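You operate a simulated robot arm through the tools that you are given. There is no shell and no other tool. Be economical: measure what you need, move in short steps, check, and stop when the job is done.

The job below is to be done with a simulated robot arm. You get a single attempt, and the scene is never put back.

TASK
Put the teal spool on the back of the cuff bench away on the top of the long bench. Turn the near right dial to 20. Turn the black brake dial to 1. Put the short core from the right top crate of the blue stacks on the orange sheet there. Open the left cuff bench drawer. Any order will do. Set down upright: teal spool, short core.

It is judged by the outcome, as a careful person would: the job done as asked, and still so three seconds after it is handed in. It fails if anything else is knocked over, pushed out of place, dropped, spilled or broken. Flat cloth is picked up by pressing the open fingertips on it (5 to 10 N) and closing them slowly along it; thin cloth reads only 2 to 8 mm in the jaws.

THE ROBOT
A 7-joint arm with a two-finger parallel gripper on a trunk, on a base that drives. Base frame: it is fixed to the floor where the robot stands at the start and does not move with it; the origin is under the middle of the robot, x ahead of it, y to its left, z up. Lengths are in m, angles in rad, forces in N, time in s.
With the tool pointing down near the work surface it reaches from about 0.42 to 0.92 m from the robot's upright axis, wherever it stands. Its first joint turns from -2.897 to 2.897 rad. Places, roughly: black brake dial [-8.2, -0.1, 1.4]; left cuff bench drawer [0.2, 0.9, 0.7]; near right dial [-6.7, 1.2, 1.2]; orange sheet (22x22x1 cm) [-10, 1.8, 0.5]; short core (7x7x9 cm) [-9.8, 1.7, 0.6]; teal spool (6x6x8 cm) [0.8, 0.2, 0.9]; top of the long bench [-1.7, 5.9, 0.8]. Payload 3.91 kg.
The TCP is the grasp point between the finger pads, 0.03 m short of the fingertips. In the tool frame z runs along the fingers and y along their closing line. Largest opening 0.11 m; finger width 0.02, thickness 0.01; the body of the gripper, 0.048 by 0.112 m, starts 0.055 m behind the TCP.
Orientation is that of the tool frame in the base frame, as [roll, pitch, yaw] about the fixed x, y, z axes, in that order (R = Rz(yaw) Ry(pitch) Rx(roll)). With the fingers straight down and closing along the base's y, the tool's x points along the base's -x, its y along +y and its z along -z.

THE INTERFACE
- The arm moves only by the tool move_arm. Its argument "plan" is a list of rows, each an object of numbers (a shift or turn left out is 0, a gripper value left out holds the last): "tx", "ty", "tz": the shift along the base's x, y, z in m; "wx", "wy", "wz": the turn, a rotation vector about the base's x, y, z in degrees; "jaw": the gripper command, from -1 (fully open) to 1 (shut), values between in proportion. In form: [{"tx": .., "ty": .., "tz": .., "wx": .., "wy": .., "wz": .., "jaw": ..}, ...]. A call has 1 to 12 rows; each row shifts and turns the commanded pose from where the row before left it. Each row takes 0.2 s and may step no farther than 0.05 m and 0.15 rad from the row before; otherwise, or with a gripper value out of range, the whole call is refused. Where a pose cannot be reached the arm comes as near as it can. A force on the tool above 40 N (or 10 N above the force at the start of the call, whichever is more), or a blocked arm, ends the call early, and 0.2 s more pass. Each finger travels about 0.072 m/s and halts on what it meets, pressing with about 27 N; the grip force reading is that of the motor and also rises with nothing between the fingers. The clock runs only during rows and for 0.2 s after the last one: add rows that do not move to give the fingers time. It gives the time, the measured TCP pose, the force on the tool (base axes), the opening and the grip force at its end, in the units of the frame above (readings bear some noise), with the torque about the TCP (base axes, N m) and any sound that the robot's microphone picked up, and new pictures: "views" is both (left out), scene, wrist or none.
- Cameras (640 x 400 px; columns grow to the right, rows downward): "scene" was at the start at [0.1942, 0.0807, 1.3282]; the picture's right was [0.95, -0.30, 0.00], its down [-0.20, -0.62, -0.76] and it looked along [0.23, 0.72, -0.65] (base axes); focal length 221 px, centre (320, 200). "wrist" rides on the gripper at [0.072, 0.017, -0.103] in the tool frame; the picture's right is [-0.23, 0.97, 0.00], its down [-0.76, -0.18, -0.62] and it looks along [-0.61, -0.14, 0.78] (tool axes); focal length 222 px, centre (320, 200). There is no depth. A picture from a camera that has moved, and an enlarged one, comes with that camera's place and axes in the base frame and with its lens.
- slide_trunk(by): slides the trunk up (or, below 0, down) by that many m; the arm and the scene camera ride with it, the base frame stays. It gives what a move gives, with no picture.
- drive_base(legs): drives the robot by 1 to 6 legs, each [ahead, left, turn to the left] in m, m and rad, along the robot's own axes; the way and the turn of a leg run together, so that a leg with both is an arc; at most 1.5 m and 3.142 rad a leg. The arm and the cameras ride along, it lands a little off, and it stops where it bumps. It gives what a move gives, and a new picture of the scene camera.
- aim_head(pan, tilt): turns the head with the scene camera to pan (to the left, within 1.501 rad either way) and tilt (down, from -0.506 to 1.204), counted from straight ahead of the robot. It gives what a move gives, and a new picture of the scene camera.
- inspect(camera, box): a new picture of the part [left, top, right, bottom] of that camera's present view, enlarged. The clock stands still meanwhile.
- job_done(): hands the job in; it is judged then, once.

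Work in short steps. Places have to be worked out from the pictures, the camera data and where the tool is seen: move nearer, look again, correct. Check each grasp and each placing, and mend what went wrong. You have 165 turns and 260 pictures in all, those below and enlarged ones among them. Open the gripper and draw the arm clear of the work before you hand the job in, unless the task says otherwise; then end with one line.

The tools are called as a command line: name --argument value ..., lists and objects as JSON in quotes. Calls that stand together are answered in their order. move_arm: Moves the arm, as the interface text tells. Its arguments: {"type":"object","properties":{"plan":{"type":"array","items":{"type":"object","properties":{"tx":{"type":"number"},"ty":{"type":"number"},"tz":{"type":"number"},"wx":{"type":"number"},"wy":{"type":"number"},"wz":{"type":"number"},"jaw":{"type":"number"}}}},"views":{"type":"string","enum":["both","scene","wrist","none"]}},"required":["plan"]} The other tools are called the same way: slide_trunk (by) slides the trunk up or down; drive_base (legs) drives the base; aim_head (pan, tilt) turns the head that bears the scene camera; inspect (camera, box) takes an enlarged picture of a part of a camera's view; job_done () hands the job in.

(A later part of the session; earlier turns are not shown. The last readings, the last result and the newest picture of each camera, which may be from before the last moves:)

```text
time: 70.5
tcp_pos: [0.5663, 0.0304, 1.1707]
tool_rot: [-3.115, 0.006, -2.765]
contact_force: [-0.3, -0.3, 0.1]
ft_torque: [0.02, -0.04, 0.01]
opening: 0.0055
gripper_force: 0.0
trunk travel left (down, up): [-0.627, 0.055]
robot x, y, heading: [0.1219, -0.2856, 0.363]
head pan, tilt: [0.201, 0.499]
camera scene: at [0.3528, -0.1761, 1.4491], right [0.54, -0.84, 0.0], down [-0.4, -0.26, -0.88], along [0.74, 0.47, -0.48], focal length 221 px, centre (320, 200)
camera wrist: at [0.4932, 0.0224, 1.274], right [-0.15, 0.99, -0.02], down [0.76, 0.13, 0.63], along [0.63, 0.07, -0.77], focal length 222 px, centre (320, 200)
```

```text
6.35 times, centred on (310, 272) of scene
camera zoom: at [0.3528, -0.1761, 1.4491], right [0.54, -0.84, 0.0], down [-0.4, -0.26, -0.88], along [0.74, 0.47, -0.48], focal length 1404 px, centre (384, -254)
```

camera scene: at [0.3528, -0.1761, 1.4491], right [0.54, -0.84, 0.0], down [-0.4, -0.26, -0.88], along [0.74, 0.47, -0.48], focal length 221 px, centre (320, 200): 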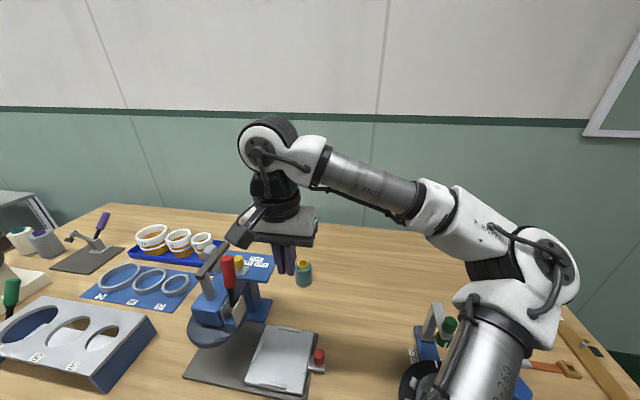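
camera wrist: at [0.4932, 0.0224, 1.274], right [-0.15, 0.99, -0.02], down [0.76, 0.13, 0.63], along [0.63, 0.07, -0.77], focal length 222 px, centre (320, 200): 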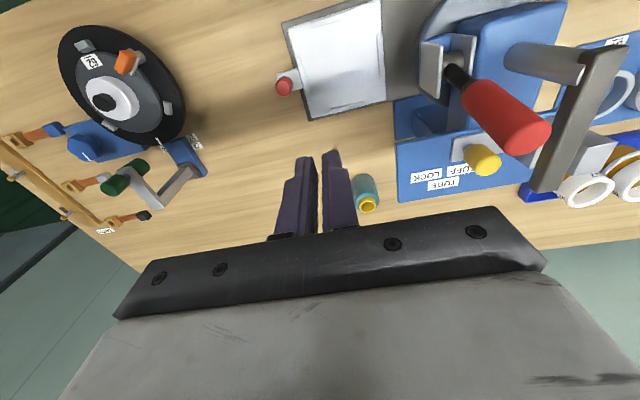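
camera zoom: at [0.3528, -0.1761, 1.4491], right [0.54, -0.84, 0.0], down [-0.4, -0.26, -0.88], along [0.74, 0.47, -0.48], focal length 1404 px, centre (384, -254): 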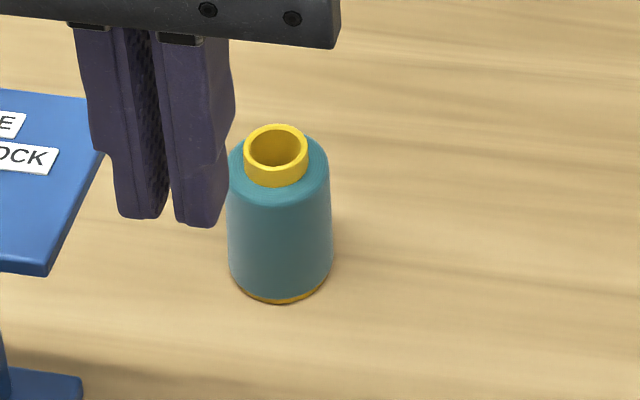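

The fingers had likely caught the rounded shoulder. I go back over the spool with the jaws open, and descend lower this time.

move_arm --plan '[{"tx": 0.039, "ty": 0.0238, "jaw": -1}, {"tx": 0.039, "ty": 0.0238}, {"tx": 0.039, "ty": 0.0238}, {"tx": 0.039, "ty": 0.0238}, {"tx": 0.039, "ty": 0.0238}, {"tx": 0}, {"tz": -0.04}, {"tz": -0.04}]' --views "wrist"

```text
time: 72.3
tcp_pos: [0.7629, 0.1516, 1.0888]
tool_rot: [-3.115, 0.004, -2.765]
contact_force: [-0.6, 0.1, -1.0]
ft_torque: [0.0, -0.03, 0.01]
opening: 0.11
gripper_force: 0.1
trunk travel left (down, up): [-0.627, 0.055]
robot x, y, heading: [0.1199, -0.2876, 0.364]
head pan, tilt: [0.201, 0.499]
camera wrist: at [0.6882, 0.1427, 1.1926], right [-0.15, 0.99, -0.02], down [0.76, 0.13, 0.63], along [0.63, 0.07, -0.77], focal length 222 px, centre (320, 200)
```

wrist: 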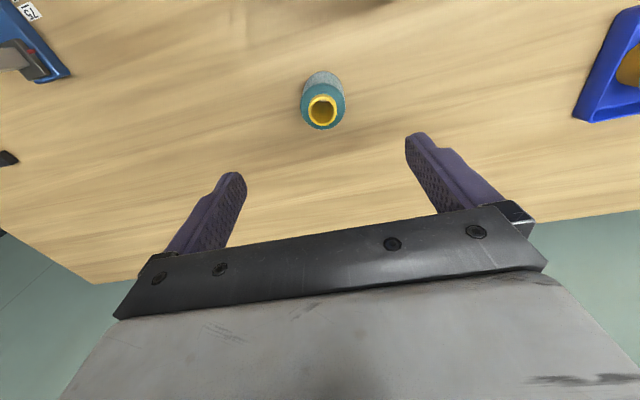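

Centred. Descend to 0.885, watching contact.

move_arm --plan '[{"ty": -0.002, "tz": -0.045}, {"tz": -0.045}, {"tz": -0.045}, {"tz": -0.035}, {"tz": -0.02}, {"tz": -0.012}]' --views "wrist"

```text
time: 73.7
tcp_pos: [0.7638, 0.1476, 0.8856]
tool_rot: [-3.116, 0.004, -2.766]
contact_force: [0.0, 0.4, 0.1]
ft_torque: [-0.02, -0.01, 0.02]
opening: 0.11
gripper_force: 0.2
trunk travel left (down, up): [-0.627, 0.055]
robot x, y, heading: [0.1201, -0.2862, 0.366]
head pan, tilt: [0.201, 0.499]
camera wrist: at [0.6897, 0.1397, 0.9898], right [-0.15, 0.99, -0.02], down [0.76, 0.13, 0.63], along [0.63, 0.07, -0.78], focal length 222 px, centre (320, 200)
```

wrist: 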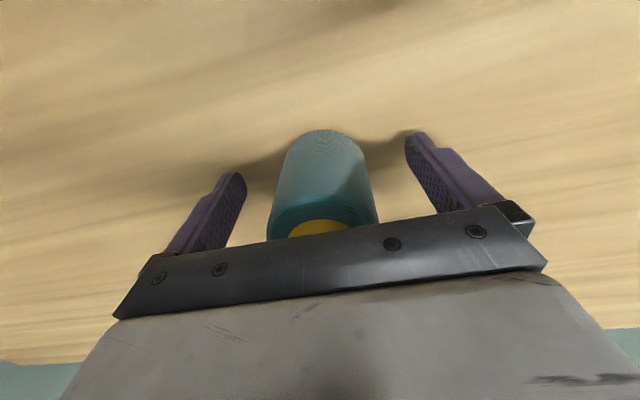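

No contact yet. I lower 4 mm more and close with full force.

move_arm --plan '[{"tz": -0.004}, {"jaw": 0.2}, {"jaw": 0.2}, {"jaw": 0.4}, {"jaw": 0.7}, {"jaw": 1}, {"jaw": 1}, {"jaw": 1}]' --views "wrist"

```text
time: 75.5
tcp_pos: [0.7638, 0.1486, 0.8836]
tool_rot: [-3.116, 0.006, -2.762]
contact_force: [-1.4, 3.2, 2.5]
ft_torque: [0.24, 0.08, 0.04]
opening: 0.0526
gripper_force: 27.3
trunk travel left (down, up): [-0.627, 0.055]
robot x, y, heading: [0.1205, -0.2868, 0.364]
head pan, tilt: [0.201, 0.499]
camera wrist: at [0.6885, 0.1396, 0.9862], right [-0.15, 0.99, -0.02], down [0.76, 0.13, 0.63], along [0.63, 0.07, -0.78], focal length 222 px, centre (320, 200)
```

wrist: 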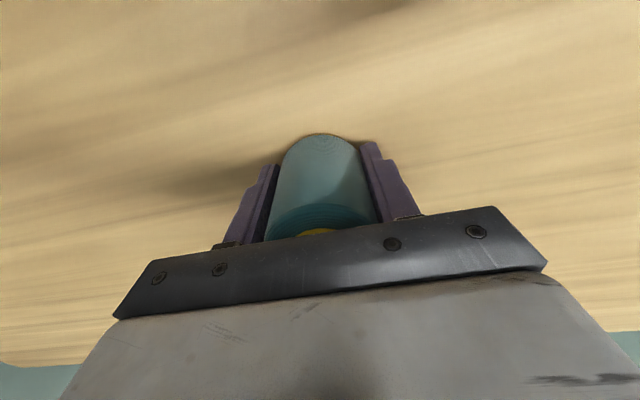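

Lift slowly by 3 cm and check.

move_arm --plan '[{"tz": 0.005, "jaw": 1}, {"tz": 0.005}, {"tz": 0.01}, {"tz": 0.01}]'

```text
time: 76.5
tcp_pos: [0.7627, 0.1492, 0.9158]
tool_rot: [-3.116, 0.003, -2.761]
contact_force: [1.0, 0.5, -3.0]
ft_torque: [-0.02, 0.03, 0.0]
opening: 0.0527
gripper_force: 26.8
trunk travel left (down, up): [-0.627, 0.055]
robot x, y, heading: [0.1158, -0.2868, 0.365]
head pan, tilt: [0.201, 0.499]
camera scene: at [0.3533, -0.1757, 1.4489], right [0.54, -0.84, 0.0], down [-0.4, -0.26, -0.88], along [0.74, 0.47, -0.48], focal length 221 px, centre (320, 200)
camera wrist: at [0.6896, 0.1402, 1.0184], right [-0.15, 0.99, -0.03], down [0.76, 0.13, 0.63], along [0.63, 0.07, -0.78], focal length 222 px, centre (320, 200)
```

scene: 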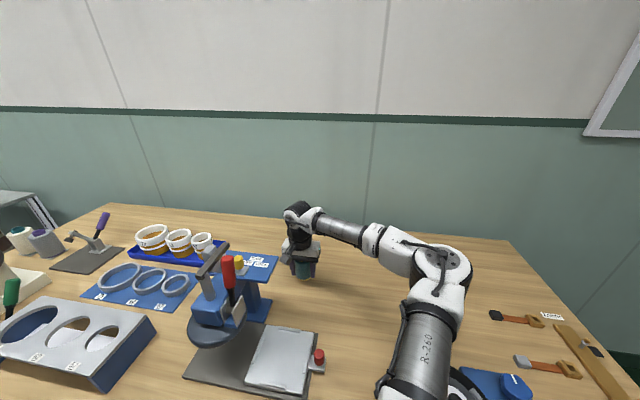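
wrist: 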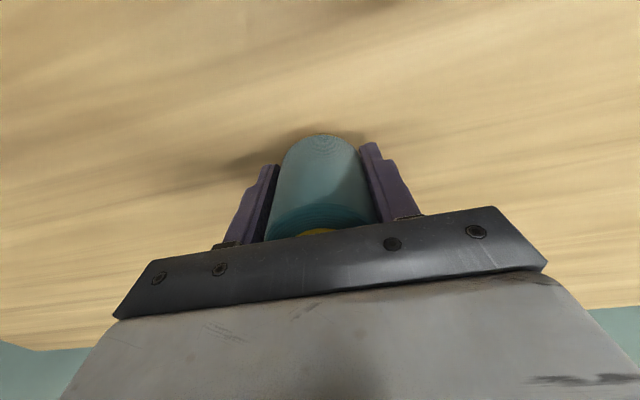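

It holds (opening steady, ~3 N weight). I continue lifting gently.

move_arm --plan '[{"tz": 0.015, "jaw": 1}, {"tz": 0.02}, {"tz": 0.02}, {"tz": 0.02}, {"tz": 0.02}, {"tz": 0.025}, {"tz": 0.025}, {"tz": 0.025}, {"tz": 0.025}, {"tz": 0.025}, {"tz": 0.02}, {"tz": 0.01}]' --views "wrist"

```text
time: 79.1
tcp_pos: [0.7628, 0.1498, 1.1644]
tool_rot: [-3.115, 0.005, -2.763]
contact_force: [-0.8, 0.7, -2.9]
ft_torque: [-0.02, 0.0, 0.02]
opening: 0.0531
gripper_force: 27.3
trunk travel left (down, up): [-0.627, 0.055]
robot x, y, heading: [0.1163, -0.2848, 0.366]
head pan, tilt: [0.201, 0.499]
camera wrist: at [0.6893, 0.1411, 1.2672], right [-0.15, 0.99, -0.02], down [0.77, 0.13, 0.63], along [0.63, 0.07, -0.78], focal length 222 px, centre (320, 200)
```

wrist: 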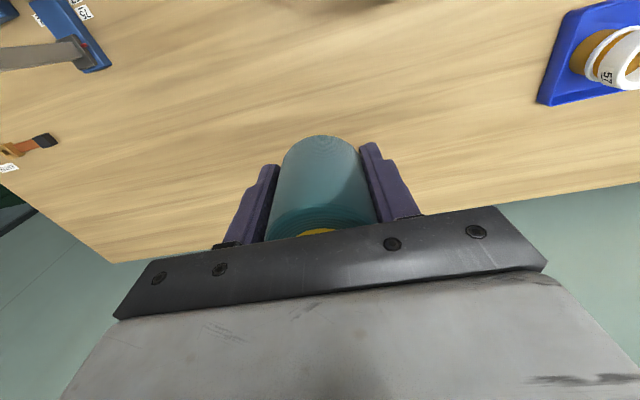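

Still held. I shift right away from the press handle and retract the arm.

move_arm --plan '[{"tx": 0.009, "ty": -0.023, "jaw": 1}, {"tx": 0.01, "ty": -0.023}, {"tx": -0.018, "ty": -0.008}, {"tx": -0.023, "ty": -0.01}, {"tx": -0.028, "ty": -0.011}, {"tx": -0.028, "ty": -0.011}, {"tx": -0.028, "ty": -0.011}, {"tx": -0.028, "ty": -0.011}, {"tx": -0.028, "ty": -0.011}, {"tx": -0.028, "ty": -0.011}, {"tx": -0.02, "ty": -0.008}, {"tx": -0.01, "ty": -0.004}]' --views "wrist"

drive_base --legs '[[-0.4, 0, 0], [-0.5, 0, 0]]'

```text
time: 81.7
tcp_pos: [0.5421, 0.007, 1.1644]
tool_rot: [-3.114, 0.005, -2.765]
contact_force: [0.3, -0.6, -2.8]
ft_torque: [-0.02, 0.04, -0.04]
opening: 0.0522
gripper_force: 27.2
trunk travel left (down, up): [-0.627, 0.055]
robot x, y, heading: [0.1174, -0.2842, 0.365]
head pan, tilt: [0.201, 0.499]
camera wrist: at [0.4672, -0.0023, 1.267], right [-0.15, 0.99, -0.03], down [0.76, 0.13, 0.63], along [0.63, 0.07, -0.78], focal length 222 px, centre (320, 200)
```

wrist: 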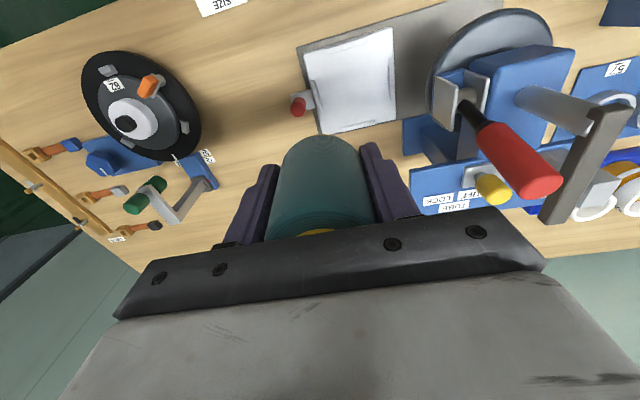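

```text
time: 86.6
tcp_pos: [-0.2816, -0.3134, 1.1636]
tool_rot: [-3.114, 0.005, -2.754]
contact_force: [-0.4, 0.2, -3.2]
ft_torque: [-0.01, -0.01, -0.01]
opening: 0.0524
gripper_force: 27.3
trunk travel left (down, up): [-0.627, 0.055]
robot x, y, heading: [-0.7024, -0.6094, 0.375]
head pan, tilt: [0.201, 0.499]
camera scene: at [-0.4682, -0.4967, 1.449], right [0.54, -0.84, 0.0], down [-0.4, -0.26, -0.88], along [0.74, 0.48, -0.48], focal length 221 px, centre (320, 200)
```

scene: 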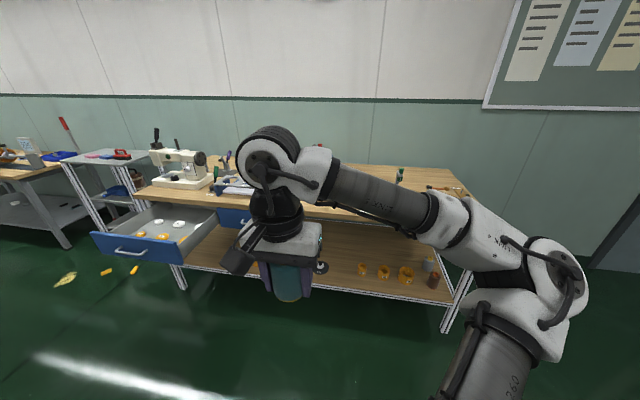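

Carrying fine. I look left along the route to the long bench.

aim_head --pan 1.3 --tilt 0.35

```text
time: 87.9
tcp_pos: [-0.2813, -0.312, 1.1643]
tool_rot: [-3.115, 0.002, -2.755]
contact_force: [-0.5, -0.4, -3.2]
ft_torque: [-0.02, 0.06, 0.04]
opening: 0.0525
gripper_force: 26.5
trunk travel left (down, up): [-0.627, 0.055]
robot x, y, heading: [-0.7013, -0.6097, 0.378]
head pan, tilt: [1.3, 0.351]
camera scene: at [-0.5536, -0.4535, 1.4626], right [0.99, 0.1, 0.0], down [0.04, -0.34, -0.94], along [-0.1, 0.93, -0.34], focal length 221 px, centre (320, 200)
```

scene: 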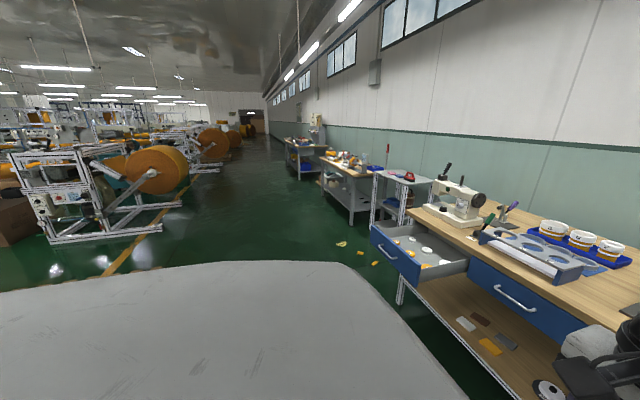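

The aisle is clear at this distance from the benches. I drive left along it.

drive_base --legs '[[0, 0, 0.015], [0, 1.5, 0], [0, 1.5, 0], [0, 1.5, 0]]'

aim_head --pan 0.6 --tilt 0.4

```text
time: 122.8
tcp_pos: [-2.1661, 3.8234, 1.1633]
tool_rot: [-3.115, 0.005, -2.669]
contact_force: [0.1, -0.3, -3.2]
ft_torque: [0.02, 0.01, 0.0]
opening: 0.0527
gripper_force: 27.5
trunk travel left (down, up): [-0.627, 0.055]
robot x, y, heading: [-2.5585, 3.4913, 0.459]
head pan, tilt: [1.3, 0.351]
camera scene: at [-2.4258, 3.6597, 1.4626], right [0.98, 0.19, 0.0], down [0.06, -0.34, -0.94], along [-0.18, 0.92, -0.34], focal length 221 px, centre (320, 200)
```

scene: 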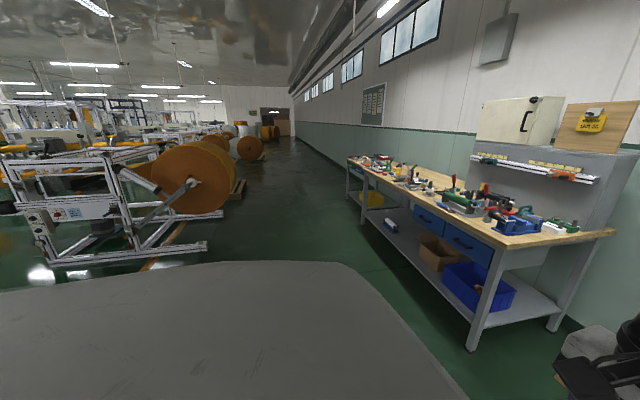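

```text
time: 123.9
tcp_pos: [-2.1654, 3.8231, 1.1649]
tool_rot: [-3.114, 0.004, -2.669]
contact_force: [0.0, -0.2, -3.0]
ft_torque: [-0.01, -0.01, -0.01]
opening: 0.0524
gripper_force: 26.9
trunk travel left (down, up): [-0.627, 0.055]
robot x, y, heading: [-2.5594, 3.4941, 0.456]
head pan, tilt: [0.6, 0.4]
camera scene: at [-2.363, 3.649, 1.4581], right [0.87, -0.49, 0.0], down [-0.19, -0.34, -0.92], along [0.45, 0.8, -0.39], focal length 221 px, centre (320, 200)
```

scene: 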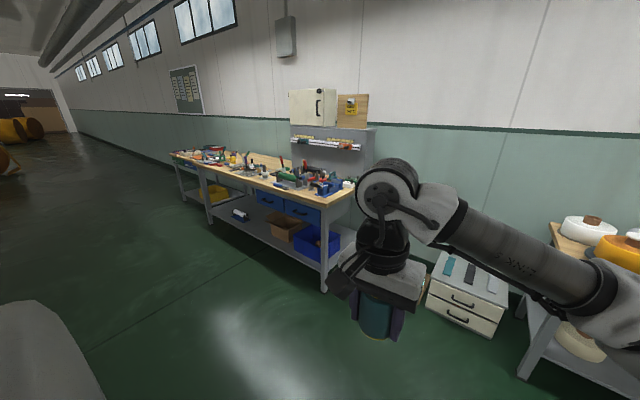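

The long bench is ahead-left. I straighten heading and move on to face it.

drive_base --legs '[[0, 0, -0.063], [0.2, 1.4, -0.02]]'

aim_head --pan 0.3 --tilt 0.45

```text
time: 135.6
tcp_pos: [-2.4927, 5.1871, 1.1642]
tool_rot: [-3.115, 0.004, -2.75]
contact_force: [-0.1, -0.5, -2.4]
ft_torque: [0.01, 0.03, 0.0]
opening: 0.0528
gripper_force: 26.6
trunk travel left (down, up): [-0.627, 0.055]
robot x, y, heading: [-2.9119, 4.8872, 0.381]
head pan, tilt: [0.6, 0.4]
camera scene: at [-2.7027, 5.0282, 1.4581], right [0.83, -0.56, 0.0], down [-0.22, -0.32, -0.92], along [0.51, 0.76, -0.39], focal length 221 px, centre (320, 200)
```

scene: 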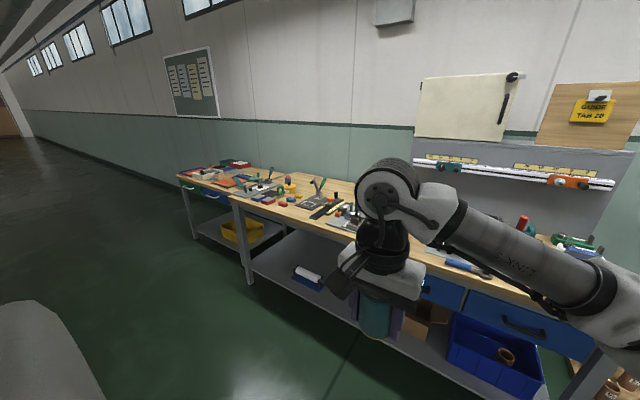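

```text
time: 136.4
tcp_pos: [-2.4928, 5.1861, 1.1643]
tool_rot: [-3.115, 0.003, -2.749]
contact_force: [0.2, 0.9, -3.3]
ft_torque: [-0.01, 0.02, -0.03]
opening: 0.0526
gripper_force: 26.7
trunk travel left (down, up): [-0.627, 0.055]
robot x, y, heading: [-2.9081, 4.8871, 0.379]
head pan, tilt: [0.3, 0.45]
camera scene: at [-2.6828, 5.009, 1.4534], right [0.63, -0.78, 0.0], down [-0.34, -0.27, -0.9], along [0.7, 0.57, -0.44], focal length 221 px, centre (320, 200)
```

scene: 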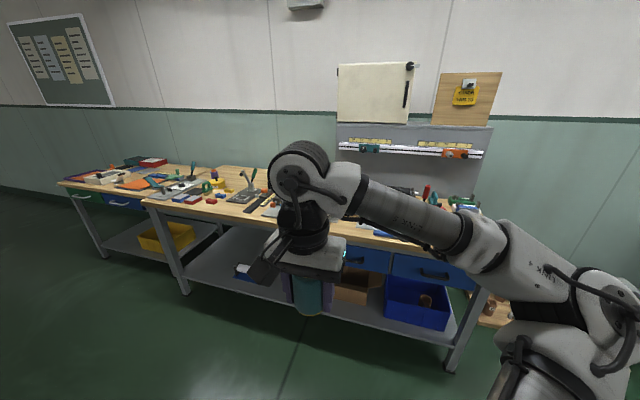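

inspect --camera "scene" --box '[130, 140, 290, 240]'

inspect --camera "scene" --box '[320, 150, 500, 262]'

```text
4.00 times, centred on (210, 190) of scene
camera zoom: at [-2.6828, 5.009, 1.4534], right [0.63, -0.78, 0.0], down [-0.34, -0.27, -0.9], along [0.7, 0.57, -0.44], focal length 885 px, centre (760, 240)
```

zoom: 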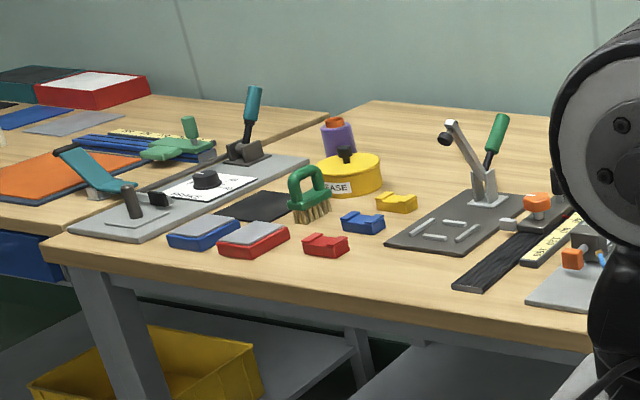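

```text
3.56 times, centred on (410, 206) of scene
camera zoom: at [-2.6828, 5.009, 1.4534], right [0.63, -0.78, 0.0], down [-0.34, -0.27, -0.9], along [0.7, 0.57, -0.44], focal length 786 px, centre (0, 179)
```

zoom: 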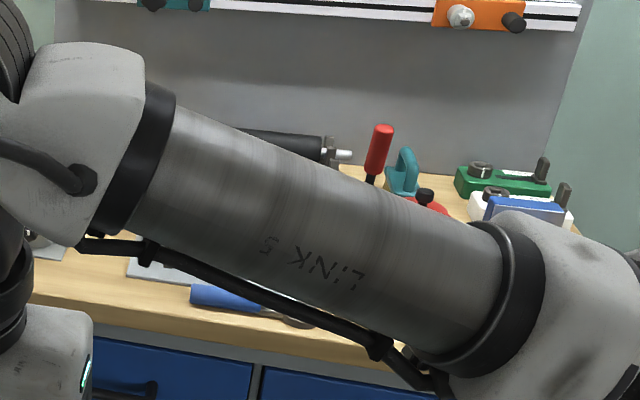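

There's a clear patch at the back between the yellow tin and the green-handled clamp. I move left to face it.

drive_base --legs '[[0.3, 0.95, 0.01]]'

aim_head --pan 0.25 --tilt 0.55

```text
time: 144.3
tcp_pos: [-2.595, 6.2064, 1.1631]
tool_rot: [-3.116, 0.004, -2.727]
contact_force: [0.5, -0.5, -2.3]
ft_torque: [-0.02, 0.03, -0.01]
opening: 0.0526
gripper_force: 27.1
trunk travel left (down, up): [-0.627, 0.055]
robot x, y, heading: [-3.0035, 5.9014, 0.405]
head pan, tilt: [0.3, 0.45]
camera scene: at [-2.7805, 6.0243, 1.4534], right [0.65, -0.76, 0.0], down [-0.33, -0.28, -0.9], along [0.69, 0.58, -0.44], focal length 221 px, centre (320, 200)
```

scene: 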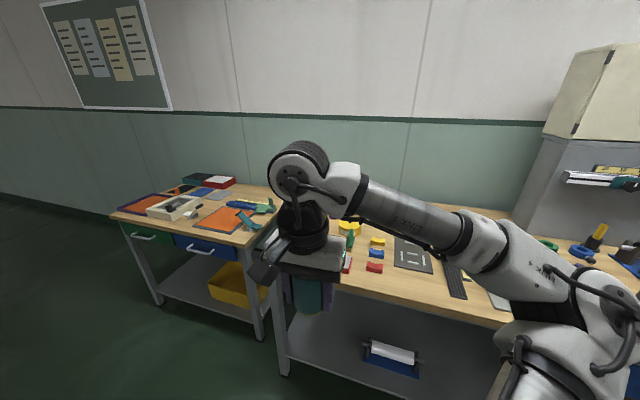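

```text
time: 144.9
tcp_pos: [-2.5947, 6.2058, 1.1644]
tool_rot: [-3.115, 0.004, -2.725]
contact_force: [0.2, -0.6, -3.5]
ft_torque: [-0.02, 0.06, 0.0]
opening: 0.0528
gripper_force: 26.8
trunk travel left (down, up): [-0.627, 0.055]
robot x, y, heading: [-3.0035, 5.8967, 0.406]
head pan, tilt: [0.25, 0.55]
camera scene: at [-2.7792, 6.0193, 1.4444], right [0.61, -0.79, 0.0], down [-0.41, -0.32, -0.85], along [0.68, 0.52, -0.52], focal length 221 px, centre (320, 200)
```

scene: 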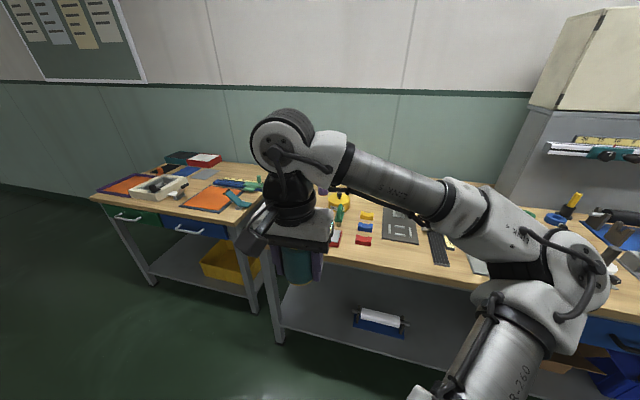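

Robot is lined up (L≈6.6). Driving in, then I'll view the target spot with the wrist camera.

drive_base --legs '[[0.52, 0, -0.01]]'

move_arm --plan '[{"tx": 0, "jaw": 1}]' --views "wrist"

```text
time: 148.0
tcp_pos: [-2.1125, 6.4029, 1.1644]
tool_rot: [-3.114, 0.006, -2.734]
contact_force: [-0.3, -0.1, -3.4]
ft_torque: [-0.02, -0.01, 0.02]
opening: 0.0525
gripper_force: 26.4
trunk travel left (down, up): [-0.627, 0.055]
robot x, y, heading: [-2.5265, 6.0985, 0.392]
head pan, tilt: [0.25, 0.55]
stopped in leg 1: the robot was blocked; the commanded pose is now the measured one
camera scene: at [-2.2989, 6.2188, 1.4446], right [0.6, -0.8, 0.0], down [-0.42, -0.31, -0.85], along [0.68, 0.51, -0.52], focal length 221 px, centre (320, 200)
```

scene: 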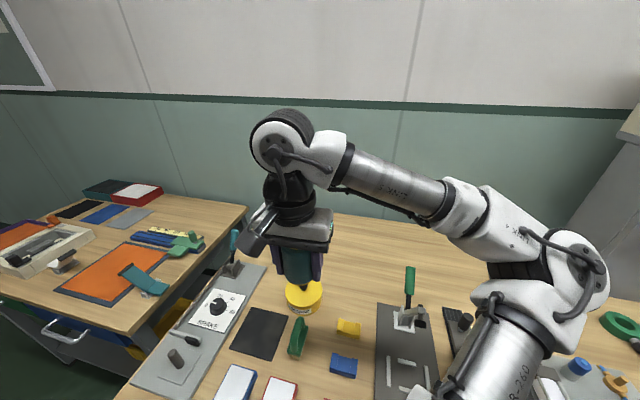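

```text
time: 148.4
tcp_pos: [-2.1114, 6.4032, 1.1627]
tool_rot: [-3.113, 0.004, -2.735]
contact_force: [-0.5, 0.5, -3.2]
ft_torque: [0.0, 0.02, 0.01]
opening: 0.0526
gripper_force: 26.8
trunk travel left (down, up): [-0.627, 0.055]
robot x, y, heading: [-2.5246, 6.0994, 0.396]
head pan, tilt: [0.25, 0.55]
camera wrist: at [-2.1855, 6.393, 1.267], right [-0.18, 0.98, -0.03], down [0.76, 0.15, 0.63], along [0.63, 0.09, -0.78], focal length 222 px, centre (320, 200)
```

wrist: 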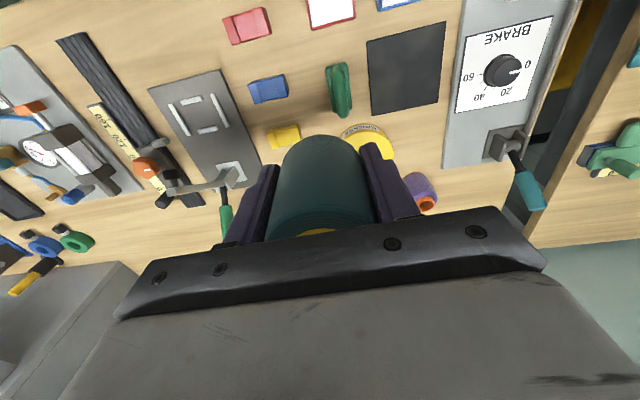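

Touching the bench front, so I back off 2 cm. Target spot: about [-1.804, 6.442], clear of tin, yellow block and clamp. I move above it.

drive_base --legs '[[-0.02, 0, 0]]'

move_arm --plan '[{"tx": 0.02, "ty": 0.004, "jaw": 1}, {"tx": 0.03, "ty": 0.005}, {"tx": 0.03, "ty": 0.005}, {"tx": 0.03, "ty": 0.005}, {"tx": 0.03, "ty": 0.005}, {"tx": 0.03, "ty": 0.005}, {"tx": 0.03, "ty": 0.005}, {"tx": 0.03, "ty": 0.004}, {"tx": 0.03, "ty": 0.004}, {"tx": 0.03, "ty": 0.004}, {"tx": 0.025, "ty": 0.0}, {"tx": 0.01}]'

```text
time: 149.2
tcp_pos: [-2.1297, 6.396, 1.163]
tool_rot: [-3.115, 0.005, -2.734]
contact_force: [-0.5, 0.2, -2.3]
ft_torque: [0.03, 0.0, 0.02]
opening: 0.0528
gripper_force: 27.1
trunk travel left (down, up): [-0.627, 0.055]
robot x, y, heading: [-2.5432, 6.0911, 0.395]
head pan, tilt: [0.25, 0.55]
camera scene: at [-2.3171, 6.2114, 1.4446], right [0.6, -0.8, 0.0], down [-0.42, -0.31, -0.85], along [0.68, 0.51, -0.52], focal length 221 px, centre (320, 200)
```

scene: 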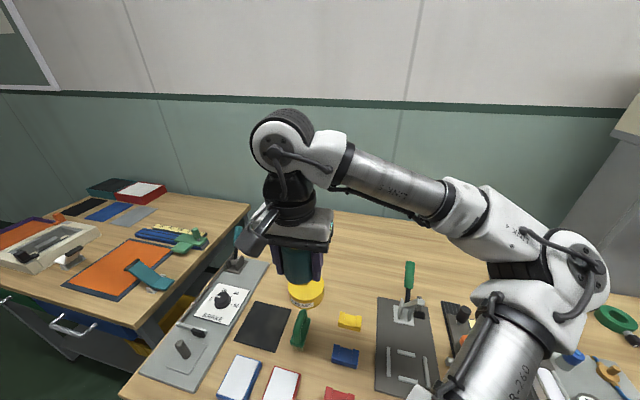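

```text
time: 151.8
tcp_pos: [-1.8033, 6.4457, 1.1639]
tool_rot: [-3.113, 0.004, -2.735]
contact_force: [-0.5, -0.2, -2.0]
ft_torque: [0.0, 0.01, 0.0]
opening: 0.0525
gripper_force: 27.2
trunk travel left (down, up): [-0.627, 0.055]
robot x, y, heading: [-2.5431, 6.0922, 0.394]
head pan, tilt: [0.25, 0.55]
camera scene: at [-2.3158, 6.2119, 1.4443], right [0.6, -0.8, 0.0], down [-0.42, -0.31, -0.85], along [0.68, 0.51, -0.52], focal length 221 px, centre (320, 200)
camera wrist: at [-1.8772, 6.435, 1.2676], right [-0.18, 0.98, -0.03], down [0.76, 0.15, 0.63], along [0.62, 0.09, -0.78], focal length 222 px, centre (320, 200)
```

scene: 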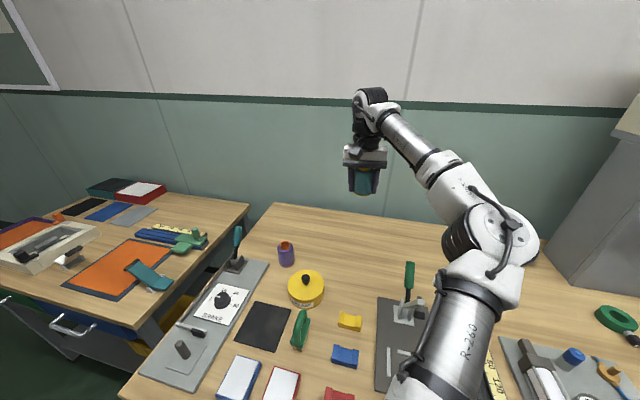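
wrist: 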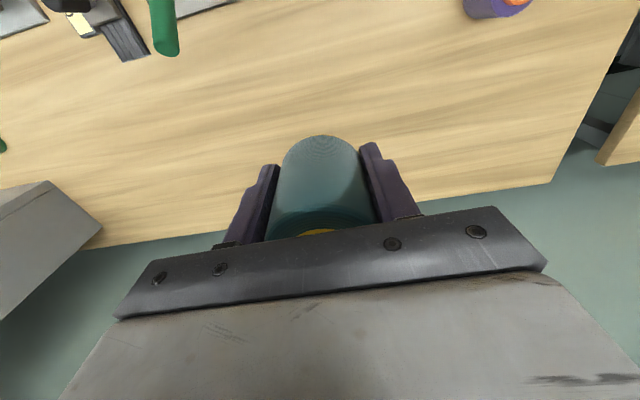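

Spot below is clear bench. I descend to just above the surface.

move_arm --plan '[{"tz": -0.025, "jaw": 1}, {"tz": -0.035}, {"tz": -0.035}, {"tz": -0.035}, {"tz": -0.035}, {"tz": -0.035}, {"tz": -0.025}, {"tz": -0.015}]'

```text
time: 153.6
tcp_pos: [-1.8033, 6.4434, 0.9239]
tool_rot: [-3.116, 0.006, -2.734]
contact_force: [-0.4, -0.5, -3.0]
ft_torque: [-0.04, 0.03, 0.0]
opening: 0.0525
gripper_force: 26.8
trunk travel left (down, up): [-0.627, 0.055]
robot x, y, heading: [-2.5448, 6.0936, 0.396]
head pan, tilt: [0.25, 0.55]
camera scene: at [-2.3156, 6.2119, 1.4443], right [0.6, -0.8, 0.0], down [-0.42, -0.31, -0.85], along [0.68, 0.51, -0.52], focal length 221 px, centre (320, 200)
camera wrist: at [-1.8779, 6.4327, 1.0267], right [-0.18, 0.98, -0.03], down [0.76, 0.15, 0.63], along [0.62, 0.09, -0.78], focal length 222 px, centre (320, 200)
```

scene: 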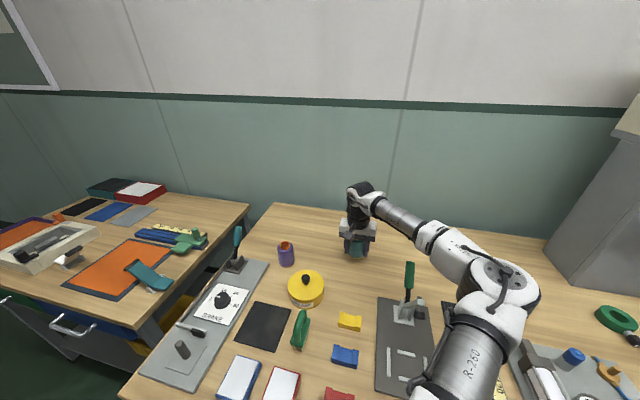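
wrist: 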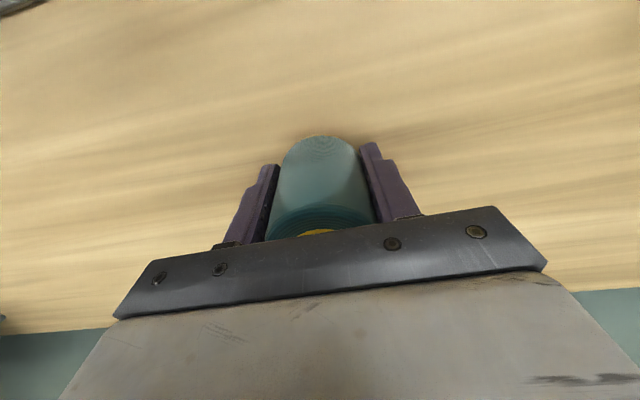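

move_arm --plan '[{"tz": -0.006, "jaw": 1}, {"tz": -0.005}, {"tz": -0.004}, {"tz": 0}]' --views "wrist"

```text
time: 154.6
tcp_pos: [-1.8056, 6.443, 0.9071]
tool_rot: [-3.117, 0.003, -2.735]
contact_force: [0.4, 0.2, -3.7]
ft_torque: [-0.02, 0.05, -0.03]
opening: 0.0528
gripper_force: 27.3
trunk travel left (down, up): [-0.627, 0.055]
robot x, y, heading: [-2.5411, 6.0938, 0.397]
head pan, tilt: [0.25, 0.55]
camera wrist: at [-1.8784, 6.4325, 1.011], right [-0.18, 0.98, -0.03], down [0.76, 0.15, 0.63], along [0.62, 0.09, -0.78], focal length 222 px, centre (320, 200)
```

wrist: 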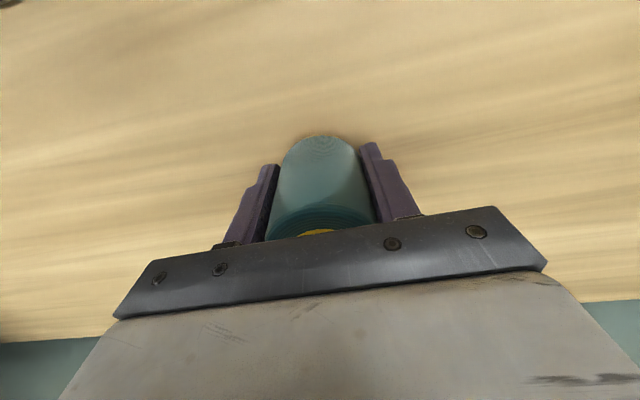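

No contact yet; continue in small steps.

move_arm --plan '[{"tz": -0.005, "jaw": 1}, {"tz": -0.004}, {"tz": -0.003}, {"tz": 0}]' --views "none"

move_arm --plan '[{"tz": -0.004, "jaw": 1}, {"tz": -0.003}, {"tz": 0}]' --views "none"

move_arm --plan '[{"tz": -0.003, "jaw": 1}, {"tz": -0.002}, {"tz": 0}]' --views "none"

```text
time: 155.6
tcp_pos: [-1.8031, 6.4428, 0.8961]
tool_rot: [-3.116, 0.005, -2.735]
contact_force: [-0.8, 0.5, -2.6]
ft_torque: [0.01, 0.04, 0.01]
opening: 0.0524
gripper_force: 27.0
trunk travel left (down, up): [-0.627, 0.055]
robot x, y, heading: [-2.5448, 6.0922, 0.395]
head pan, tilt: [0.25, 0.55]
```

```text
time: 156.4
tcp_pos: [-1.8045, 6.4427, 0.8894]
tool_rot: [-3.115, 0.004, -2.733]
contact_force: [-0.3, 0.8, -2.9]
ft_torque: [-0.03, 0.02, 0.03]
opening: 0.0525
gripper_force: 27.4
trunk travel left (down, up): [-0.627, 0.055]
robot x, y, heading: [-2.5444, 6.0931, 0.395]
head pan, tilt: [0.25, 0.55]
```

```text
time: 157.2
tcp_pos: [-1.8047, 6.4443, 0.885]
tool_rot: [-3.114, 0.003, -2.734]
contact_force: [-1.1, 0.5, -2.8]
ft_torque: [0.01, 0.03, 0.0]
opening: 0.0525
gripper_force: 27.1
trunk travel left (down, up): [-0.627, 0.055]
robot x, y, heading: [-2.5444, 6.0908, 0.396]
head pan, tilt: [0.25, 0.55]
```

move_arm --plan '[{"tz": -0.004, "jaw": 1}, {"tz": -0.003}, {"tz": 0}]' --views "none"

inspect --camera "scene" --box '[320, 220, 400, 270]'

```text
time: 158.0
tcp_pos: [-1.8058, 6.4434, 0.8834]
tool_rot: [-3.116, 0.01, -2.736]
contact_force: [-1.2, 1.0, 27.7]
ft_torque: [0.76, 0.28, 0.04]
opening: 0.0525
gripper_force: 27.1
trunk travel left (down, up): [-0.627, 0.055]
robot x, y, heading: [-2.5465, 6.0912, 0.391]
head pan, tilt: [0.25, 0.55]
```

```text
8.00 times, centred on (360, 245) of scene
camera zoom: at [-2.3188, 6.2105, 1.4455], right [0.6, -0.8, 0.0], down [-0.42, -0.31, -0.85], along [0.68, 0.51, -0.52], focal length 1769 px, centre (0, -160)
```

zoom: 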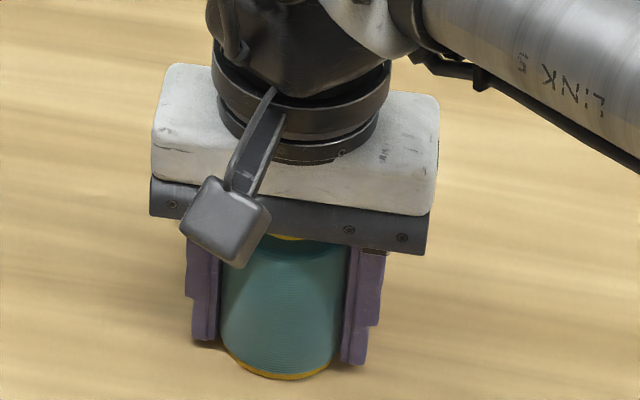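

It has touched down (contact force). I ease up 2–3 mm and open slowly.

move_arm --plan '[{"tz": 0.003, "jaw": 1}, {"tz": 0, "jaw": 0.3}, {"jaw": 0.0}, {"jaw": -0.5}, {"jaw": -1}, {"jaw": -1}, {"jaw": -1}]' --views "wrist"

```text
time: 159.6
tcp_pos: [-1.8038, 6.443, 0.8824]
tool_rot: [-3.115, 0.005, -2.735]
contact_force: [3.8, -5.5, 6.6]
ft_torque: [0.18, 0.1, -0.01]
opening: 0.1067
gripper_force: 0.0
trunk travel left (down, up): [-0.627, 0.055]
robot x, y, heading: [-2.5434, 6.0927, 0.399]
head pan, tilt: [0.25, 0.55]
camera wrist: at [-1.8781, 6.4319, 0.9849], right [-0.18, 0.98, -0.02], down [0.76, 0.15, 0.63], along [0.62, 0.09, -0.78], focal length 222 px, centre (320, 200)
```

wrist: 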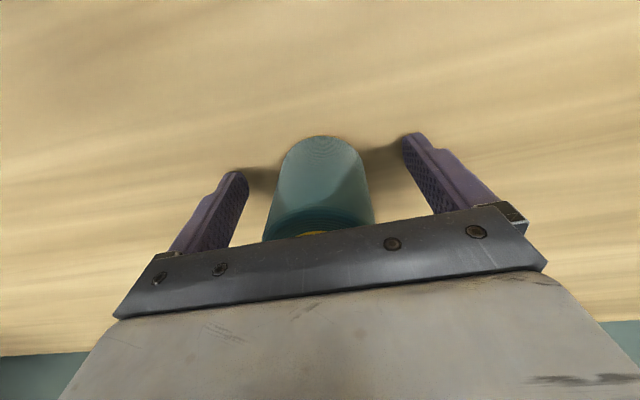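

Released; raise straight up.

move_arm --plan '[{"tz": 0.01}, {"tz": 0.02}, {"tz": 0.04}, {"tz": 0.045}, {"tz": 0.045}, {"tz": 0.045}, {"tz": 0.045}, {"tz": 0.03}]'

```text
time: 161.4
tcp_pos: [-1.8022, 6.443, 1.1621]
tool_rot: [-3.116, 0.005, -2.736]
contact_force: [-0.5, -0.3, -0.3]
ft_torque: [-0.02, 0.02, -0.02]
opening: 0.1099
gripper_force: 0.1
trunk travel left (down, up): [-0.627, 0.055]
robot x, y, heading: [-2.5455, 6.0954, 0.393]
head pan, tilt: [0.25, 0.55]
camera scene: at [-2.3163, 6.2117, 1.4444], right [0.6, -0.8, 0.0], down [-0.42, -0.31, -0.85], along [0.68, 0.51, -0.52], focal length 221 px, centre (320, 200)
camera wrist: at [-1.8758, 6.4328, 1.2658], right [-0.18, 0.98, -0.02], down [0.76, 0.15, 0.63], along [0.62, 0.09, -0.78], focal length 222 px, centre (320, 200)
```

scene: 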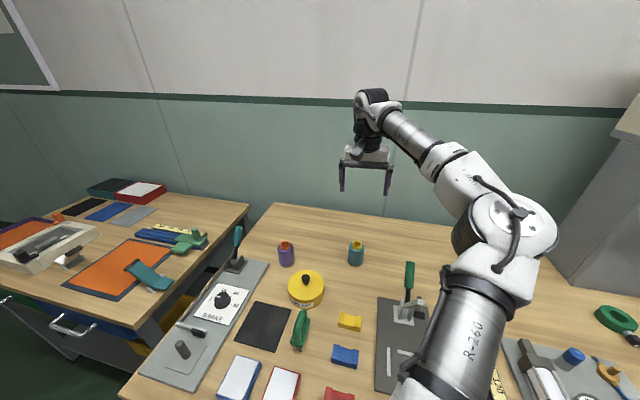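
wrist: 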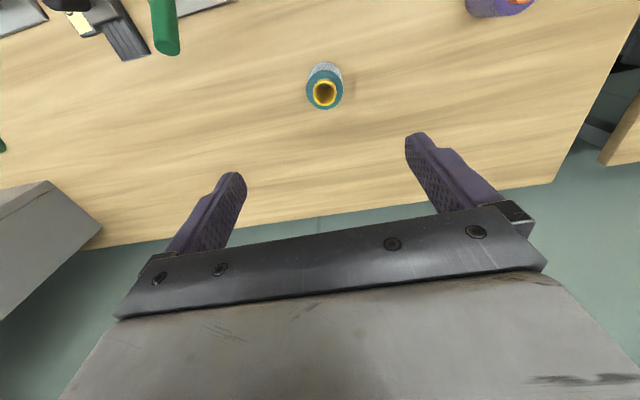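

The spool stands upright on the long bench. I retract the arm and back away, then look at the rest of the hall.

move_arm --plan '[{"tx": -0.035, "ty": -0.008}, {"tx": -0.04, "ty": -0.008}, {"tx": -0.04, "ty": -0.008}, {"tx": -0.04, "ty": -0.008}, {"tx": -0.04, "ty": -0.008}, {"tx": -0.04, "ty": -0.008}, {"tx": -0.04, "ty": -0.008}, {"tx": -0.03, "ty": -0.006}]' --views "none"

drive_base --legs '[[-0.9, 0, 0], [0, 0, 1.4]]'

aim_head --pan 1.2 --tilt 0.2

```text
time: 163.2
tcp_pos: [-2.1076, 6.3798, 1.1607]
tool_rot: [-3.115, 0.006, -2.735]
contact_force: [0.0, -1.0, -0.1]
ft_torque: [-0.01, 0.0, 0.03]
opening: 0.11
gripper_force: 0.2
trunk travel left (down, up): [-0.627, 0.055]
robot x, y, heading: [-2.5407, 6.09, 0.394]
head pan, tilt: [0.25, 0.55]
```

```text
time: 171.5
tcp_pos: [-3.5769, 6.2293, 1.1621]
tool_rot: [-3.114, 0.006, -1.352]
contact_force: [0.7, 0.6, -0.3]
ft_torque: [0.02, -0.03, -0.01]
opening: 0.11
gripper_force: 0.0
trunk travel left (down, up): [-0.627, 0.055]
robot x, y, heading: [-3.3731, 5.749, 1.772]
head pan, tilt: [0.25, 0.55]
camera scene: at [-3.4508, 5.9965, 1.4444], right [0.9, 0.44, 0.0], down [0.23, -0.47, -0.85], along [-0.37, 0.77, -0.52], focal length 221 px, centre (320, 200)
```

scene: 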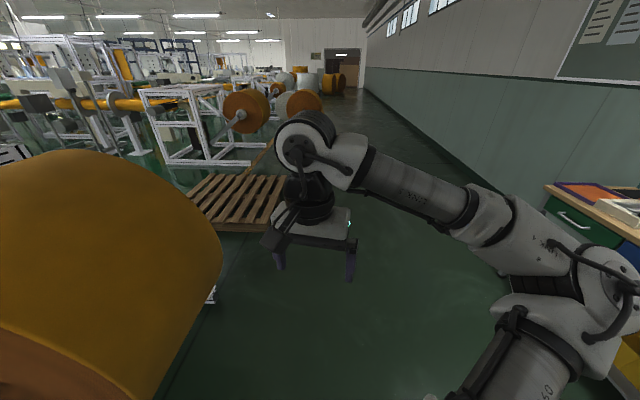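

```text
time: 172.7
tcp_pos: [-3.5746, 6.2307, 1.1602]
tool_rot: [-3.116, 0.006, -1.352]
contact_force: [-0.4, -0.2, 1.2]
ft_torque: [0.0, 0.01, 0.01]
opening: 0.11
gripper_force: 0.1
trunk travel left (down, up): [-0.627, 0.055]
robot x, y, heading: [-3.3754, 5.749, 1.772]
head pan, tilt: [1.201, 0.201]
camera scene: at [-3.5032, 5.9312, 1.4766], right [0.16, 0.99, 0.0], down [0.2, -0.03, -0.98], along [-0.97, 0.16, -0.2], focal length 221 px, centre (320, 200)
```

scene: 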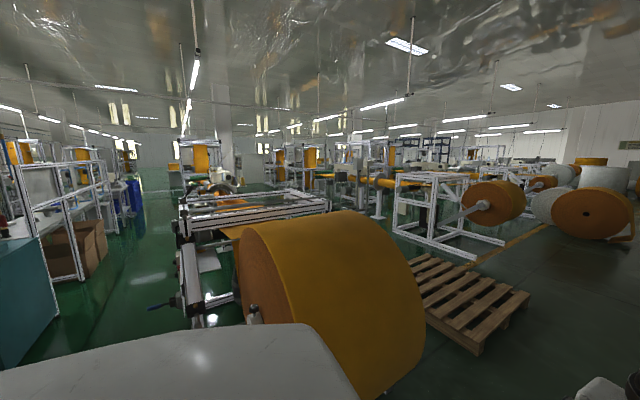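

A large machine is next to us with an aisle on its far side. I turn around to face down the aisle and look toward the targets at about [-7, 1].

drive_base --legs '[[0, 0, -2.95]]'

aim_head --pan -0.9 --tilt 0.2

```text
time: 180.3
tcp_pos: [-3.1001, 5.3067, 1.16]
tool_rot: [-3.116, 0.005, 1.952]
contact_force: [-0.6, -0.6, -0.4]
ft_torque: [0.0, 0.03, -0.02]
opening: 0.1098
gripper_force: 0.0
trunk travel left (down, up): [-0.627, 0.055]
robot x, y, heading: [-3.3791, 5.7483, -1.204]
head pan, tilt: [1.201, 0.201]
camera scene: at [-3.2222, 5.5907, 1.4767], right [0.0, -1.0, 0.0], down [-0.2, 0.0, -0.98], along [0.98, 0.0, -0.2], focal length 221 px, centre (320, 200)
```

scene: 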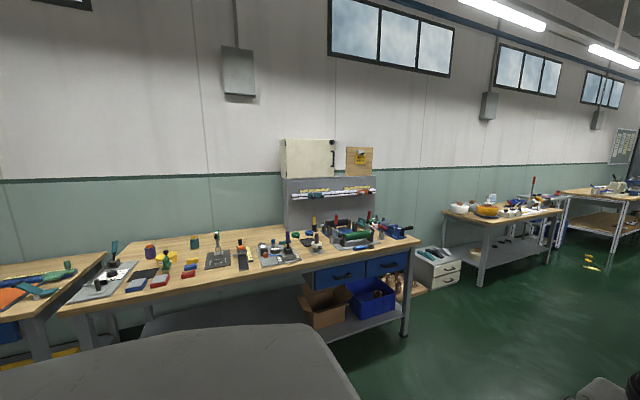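

```text
time: 182.3
tcp_pos: [-3.099, 5.3065, 1.1616]
tool_rot: [-3.115, 0.005, 1.95]
contact_force: [0.2, 0.2, -0.3]
ft_torque: [-0.02, 0.01, 0.0]
opening: 0.1101
gripper_force: 0.1
trunk travel left (down, up): [-0.627, 0.055]
robot x, y, heading: [-3.3768, 5.7485, -1.2]
head pan, tilt: [-0.901, 0.201]
camera scene: at [-3.3626, 5.5105, 1.4767], right [-0.86, 0.51, 0.0], down [0.1, 0.17, -0.98], along [-0.5, -0.84, -0.2], focal length 221 px, centre (320, 200)
```

scene: 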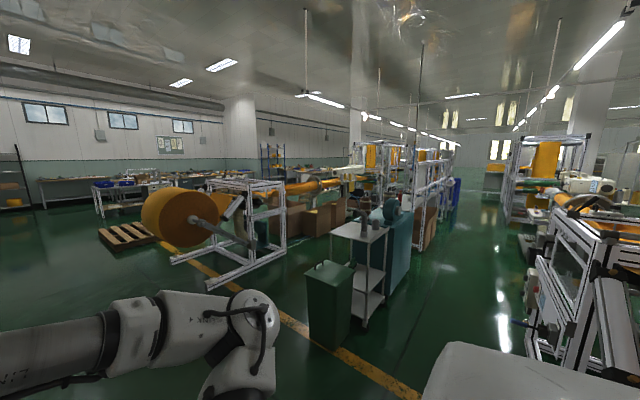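

I see the aisle and a machine on its left in which the dials probably sit. I zoom in for details.

inspect --camera "scene" --box '[240, 120, 480, 270]'

```text
2.67 times, centred on (360, 195) of scene
camera zoom: at [-3.3626, 5.5105, 1.4767], right [-0.86, 0.51, 0.0], down [0.1, 0.17, -0.98], along [-0.5, -0.84, -0.2], focal length 590 px, centre (213, 213)
```

zoom: 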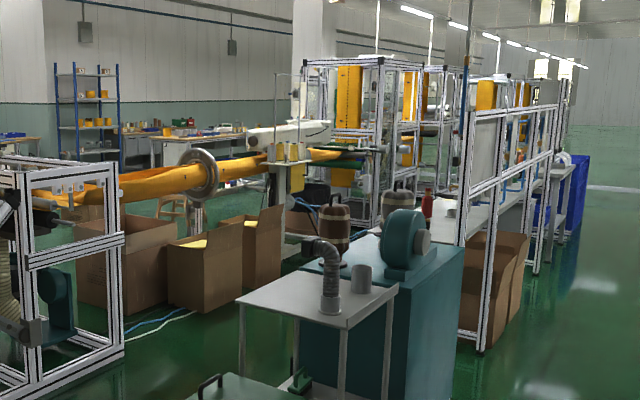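

I drive down the aisle to see the other side of this line.

drive_base --legs '[[0, 0, 0.022], [1.5, 0, 0], [1.5, 0, 0], [1.5, 0, 0]]'

aim_head --pan -1.3 --tilt 0.2

```text
time: 203.8
tcp_pos: [-1.2833, 1.2604, 1.1605]
tool_rot: [-3.114, 0.005, 2.002]
contact_force: [0.2, 0.6, -0.4]
ft_torque: [-0.01, 0.04, 0.01]
opening: 0.1104
gripper_force: 0.0
trunk travel left (down, up): [-0.627, 0.055]
robot x, y, heading: [-1.5799, 1.6854, -1.154]
head pan, tilt: [-0.901, 0.201]
camera scene: at [-1.5571, 1.4506, 1.4766], right [-0.89, 0.46, 0.0], down [0.09, 0.18, -0.98], along [-0.45, -0.87, -0.2], focal length 221 px, centre (320, 200)
```

scene: 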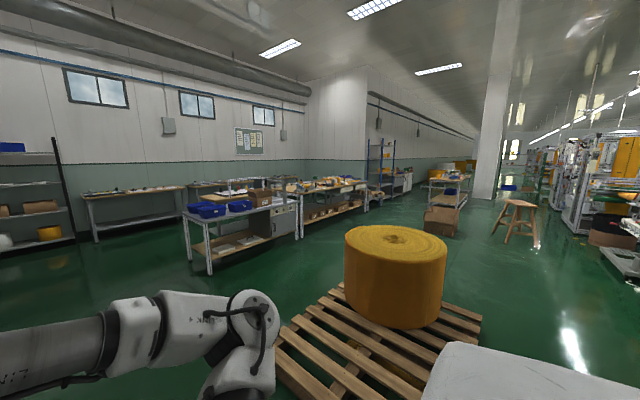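

```text
time: 204.7
tcp_pos: [-1.2849, 1.2598, 1.1612]
tool_rot: [-3.118, 0.005, 2.003]
contact_force: [0.3, -0.4, -0.2]
ft_torque: [0.01, 0.04, 0.02]
opening: 0.11
gripper_force: 0.1
trunk travel left (down, up): [-0.627, 0.055]
robot x, y, heading: [-1.579, 1.6878, -1.156]
head pan, tilt: [-1.3, 0.201]
camera scene: at [-1.5858, 1.474, 1.4767], right [-0.64, 0.77, 0.0], down [0.15, 0.13, -0.98], along [-0.76, -0.62, -0.2], focal length 221 px, centre (320, 200)
```

scene: 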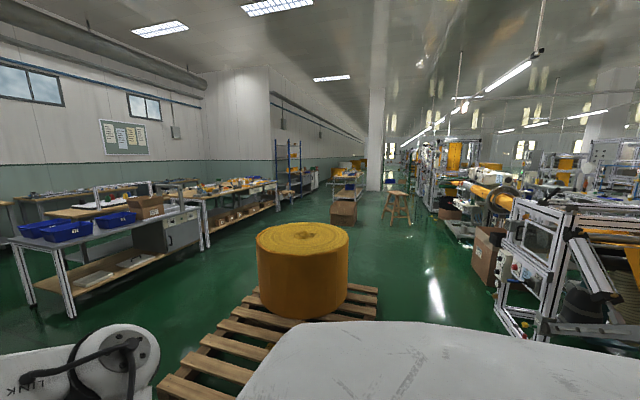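

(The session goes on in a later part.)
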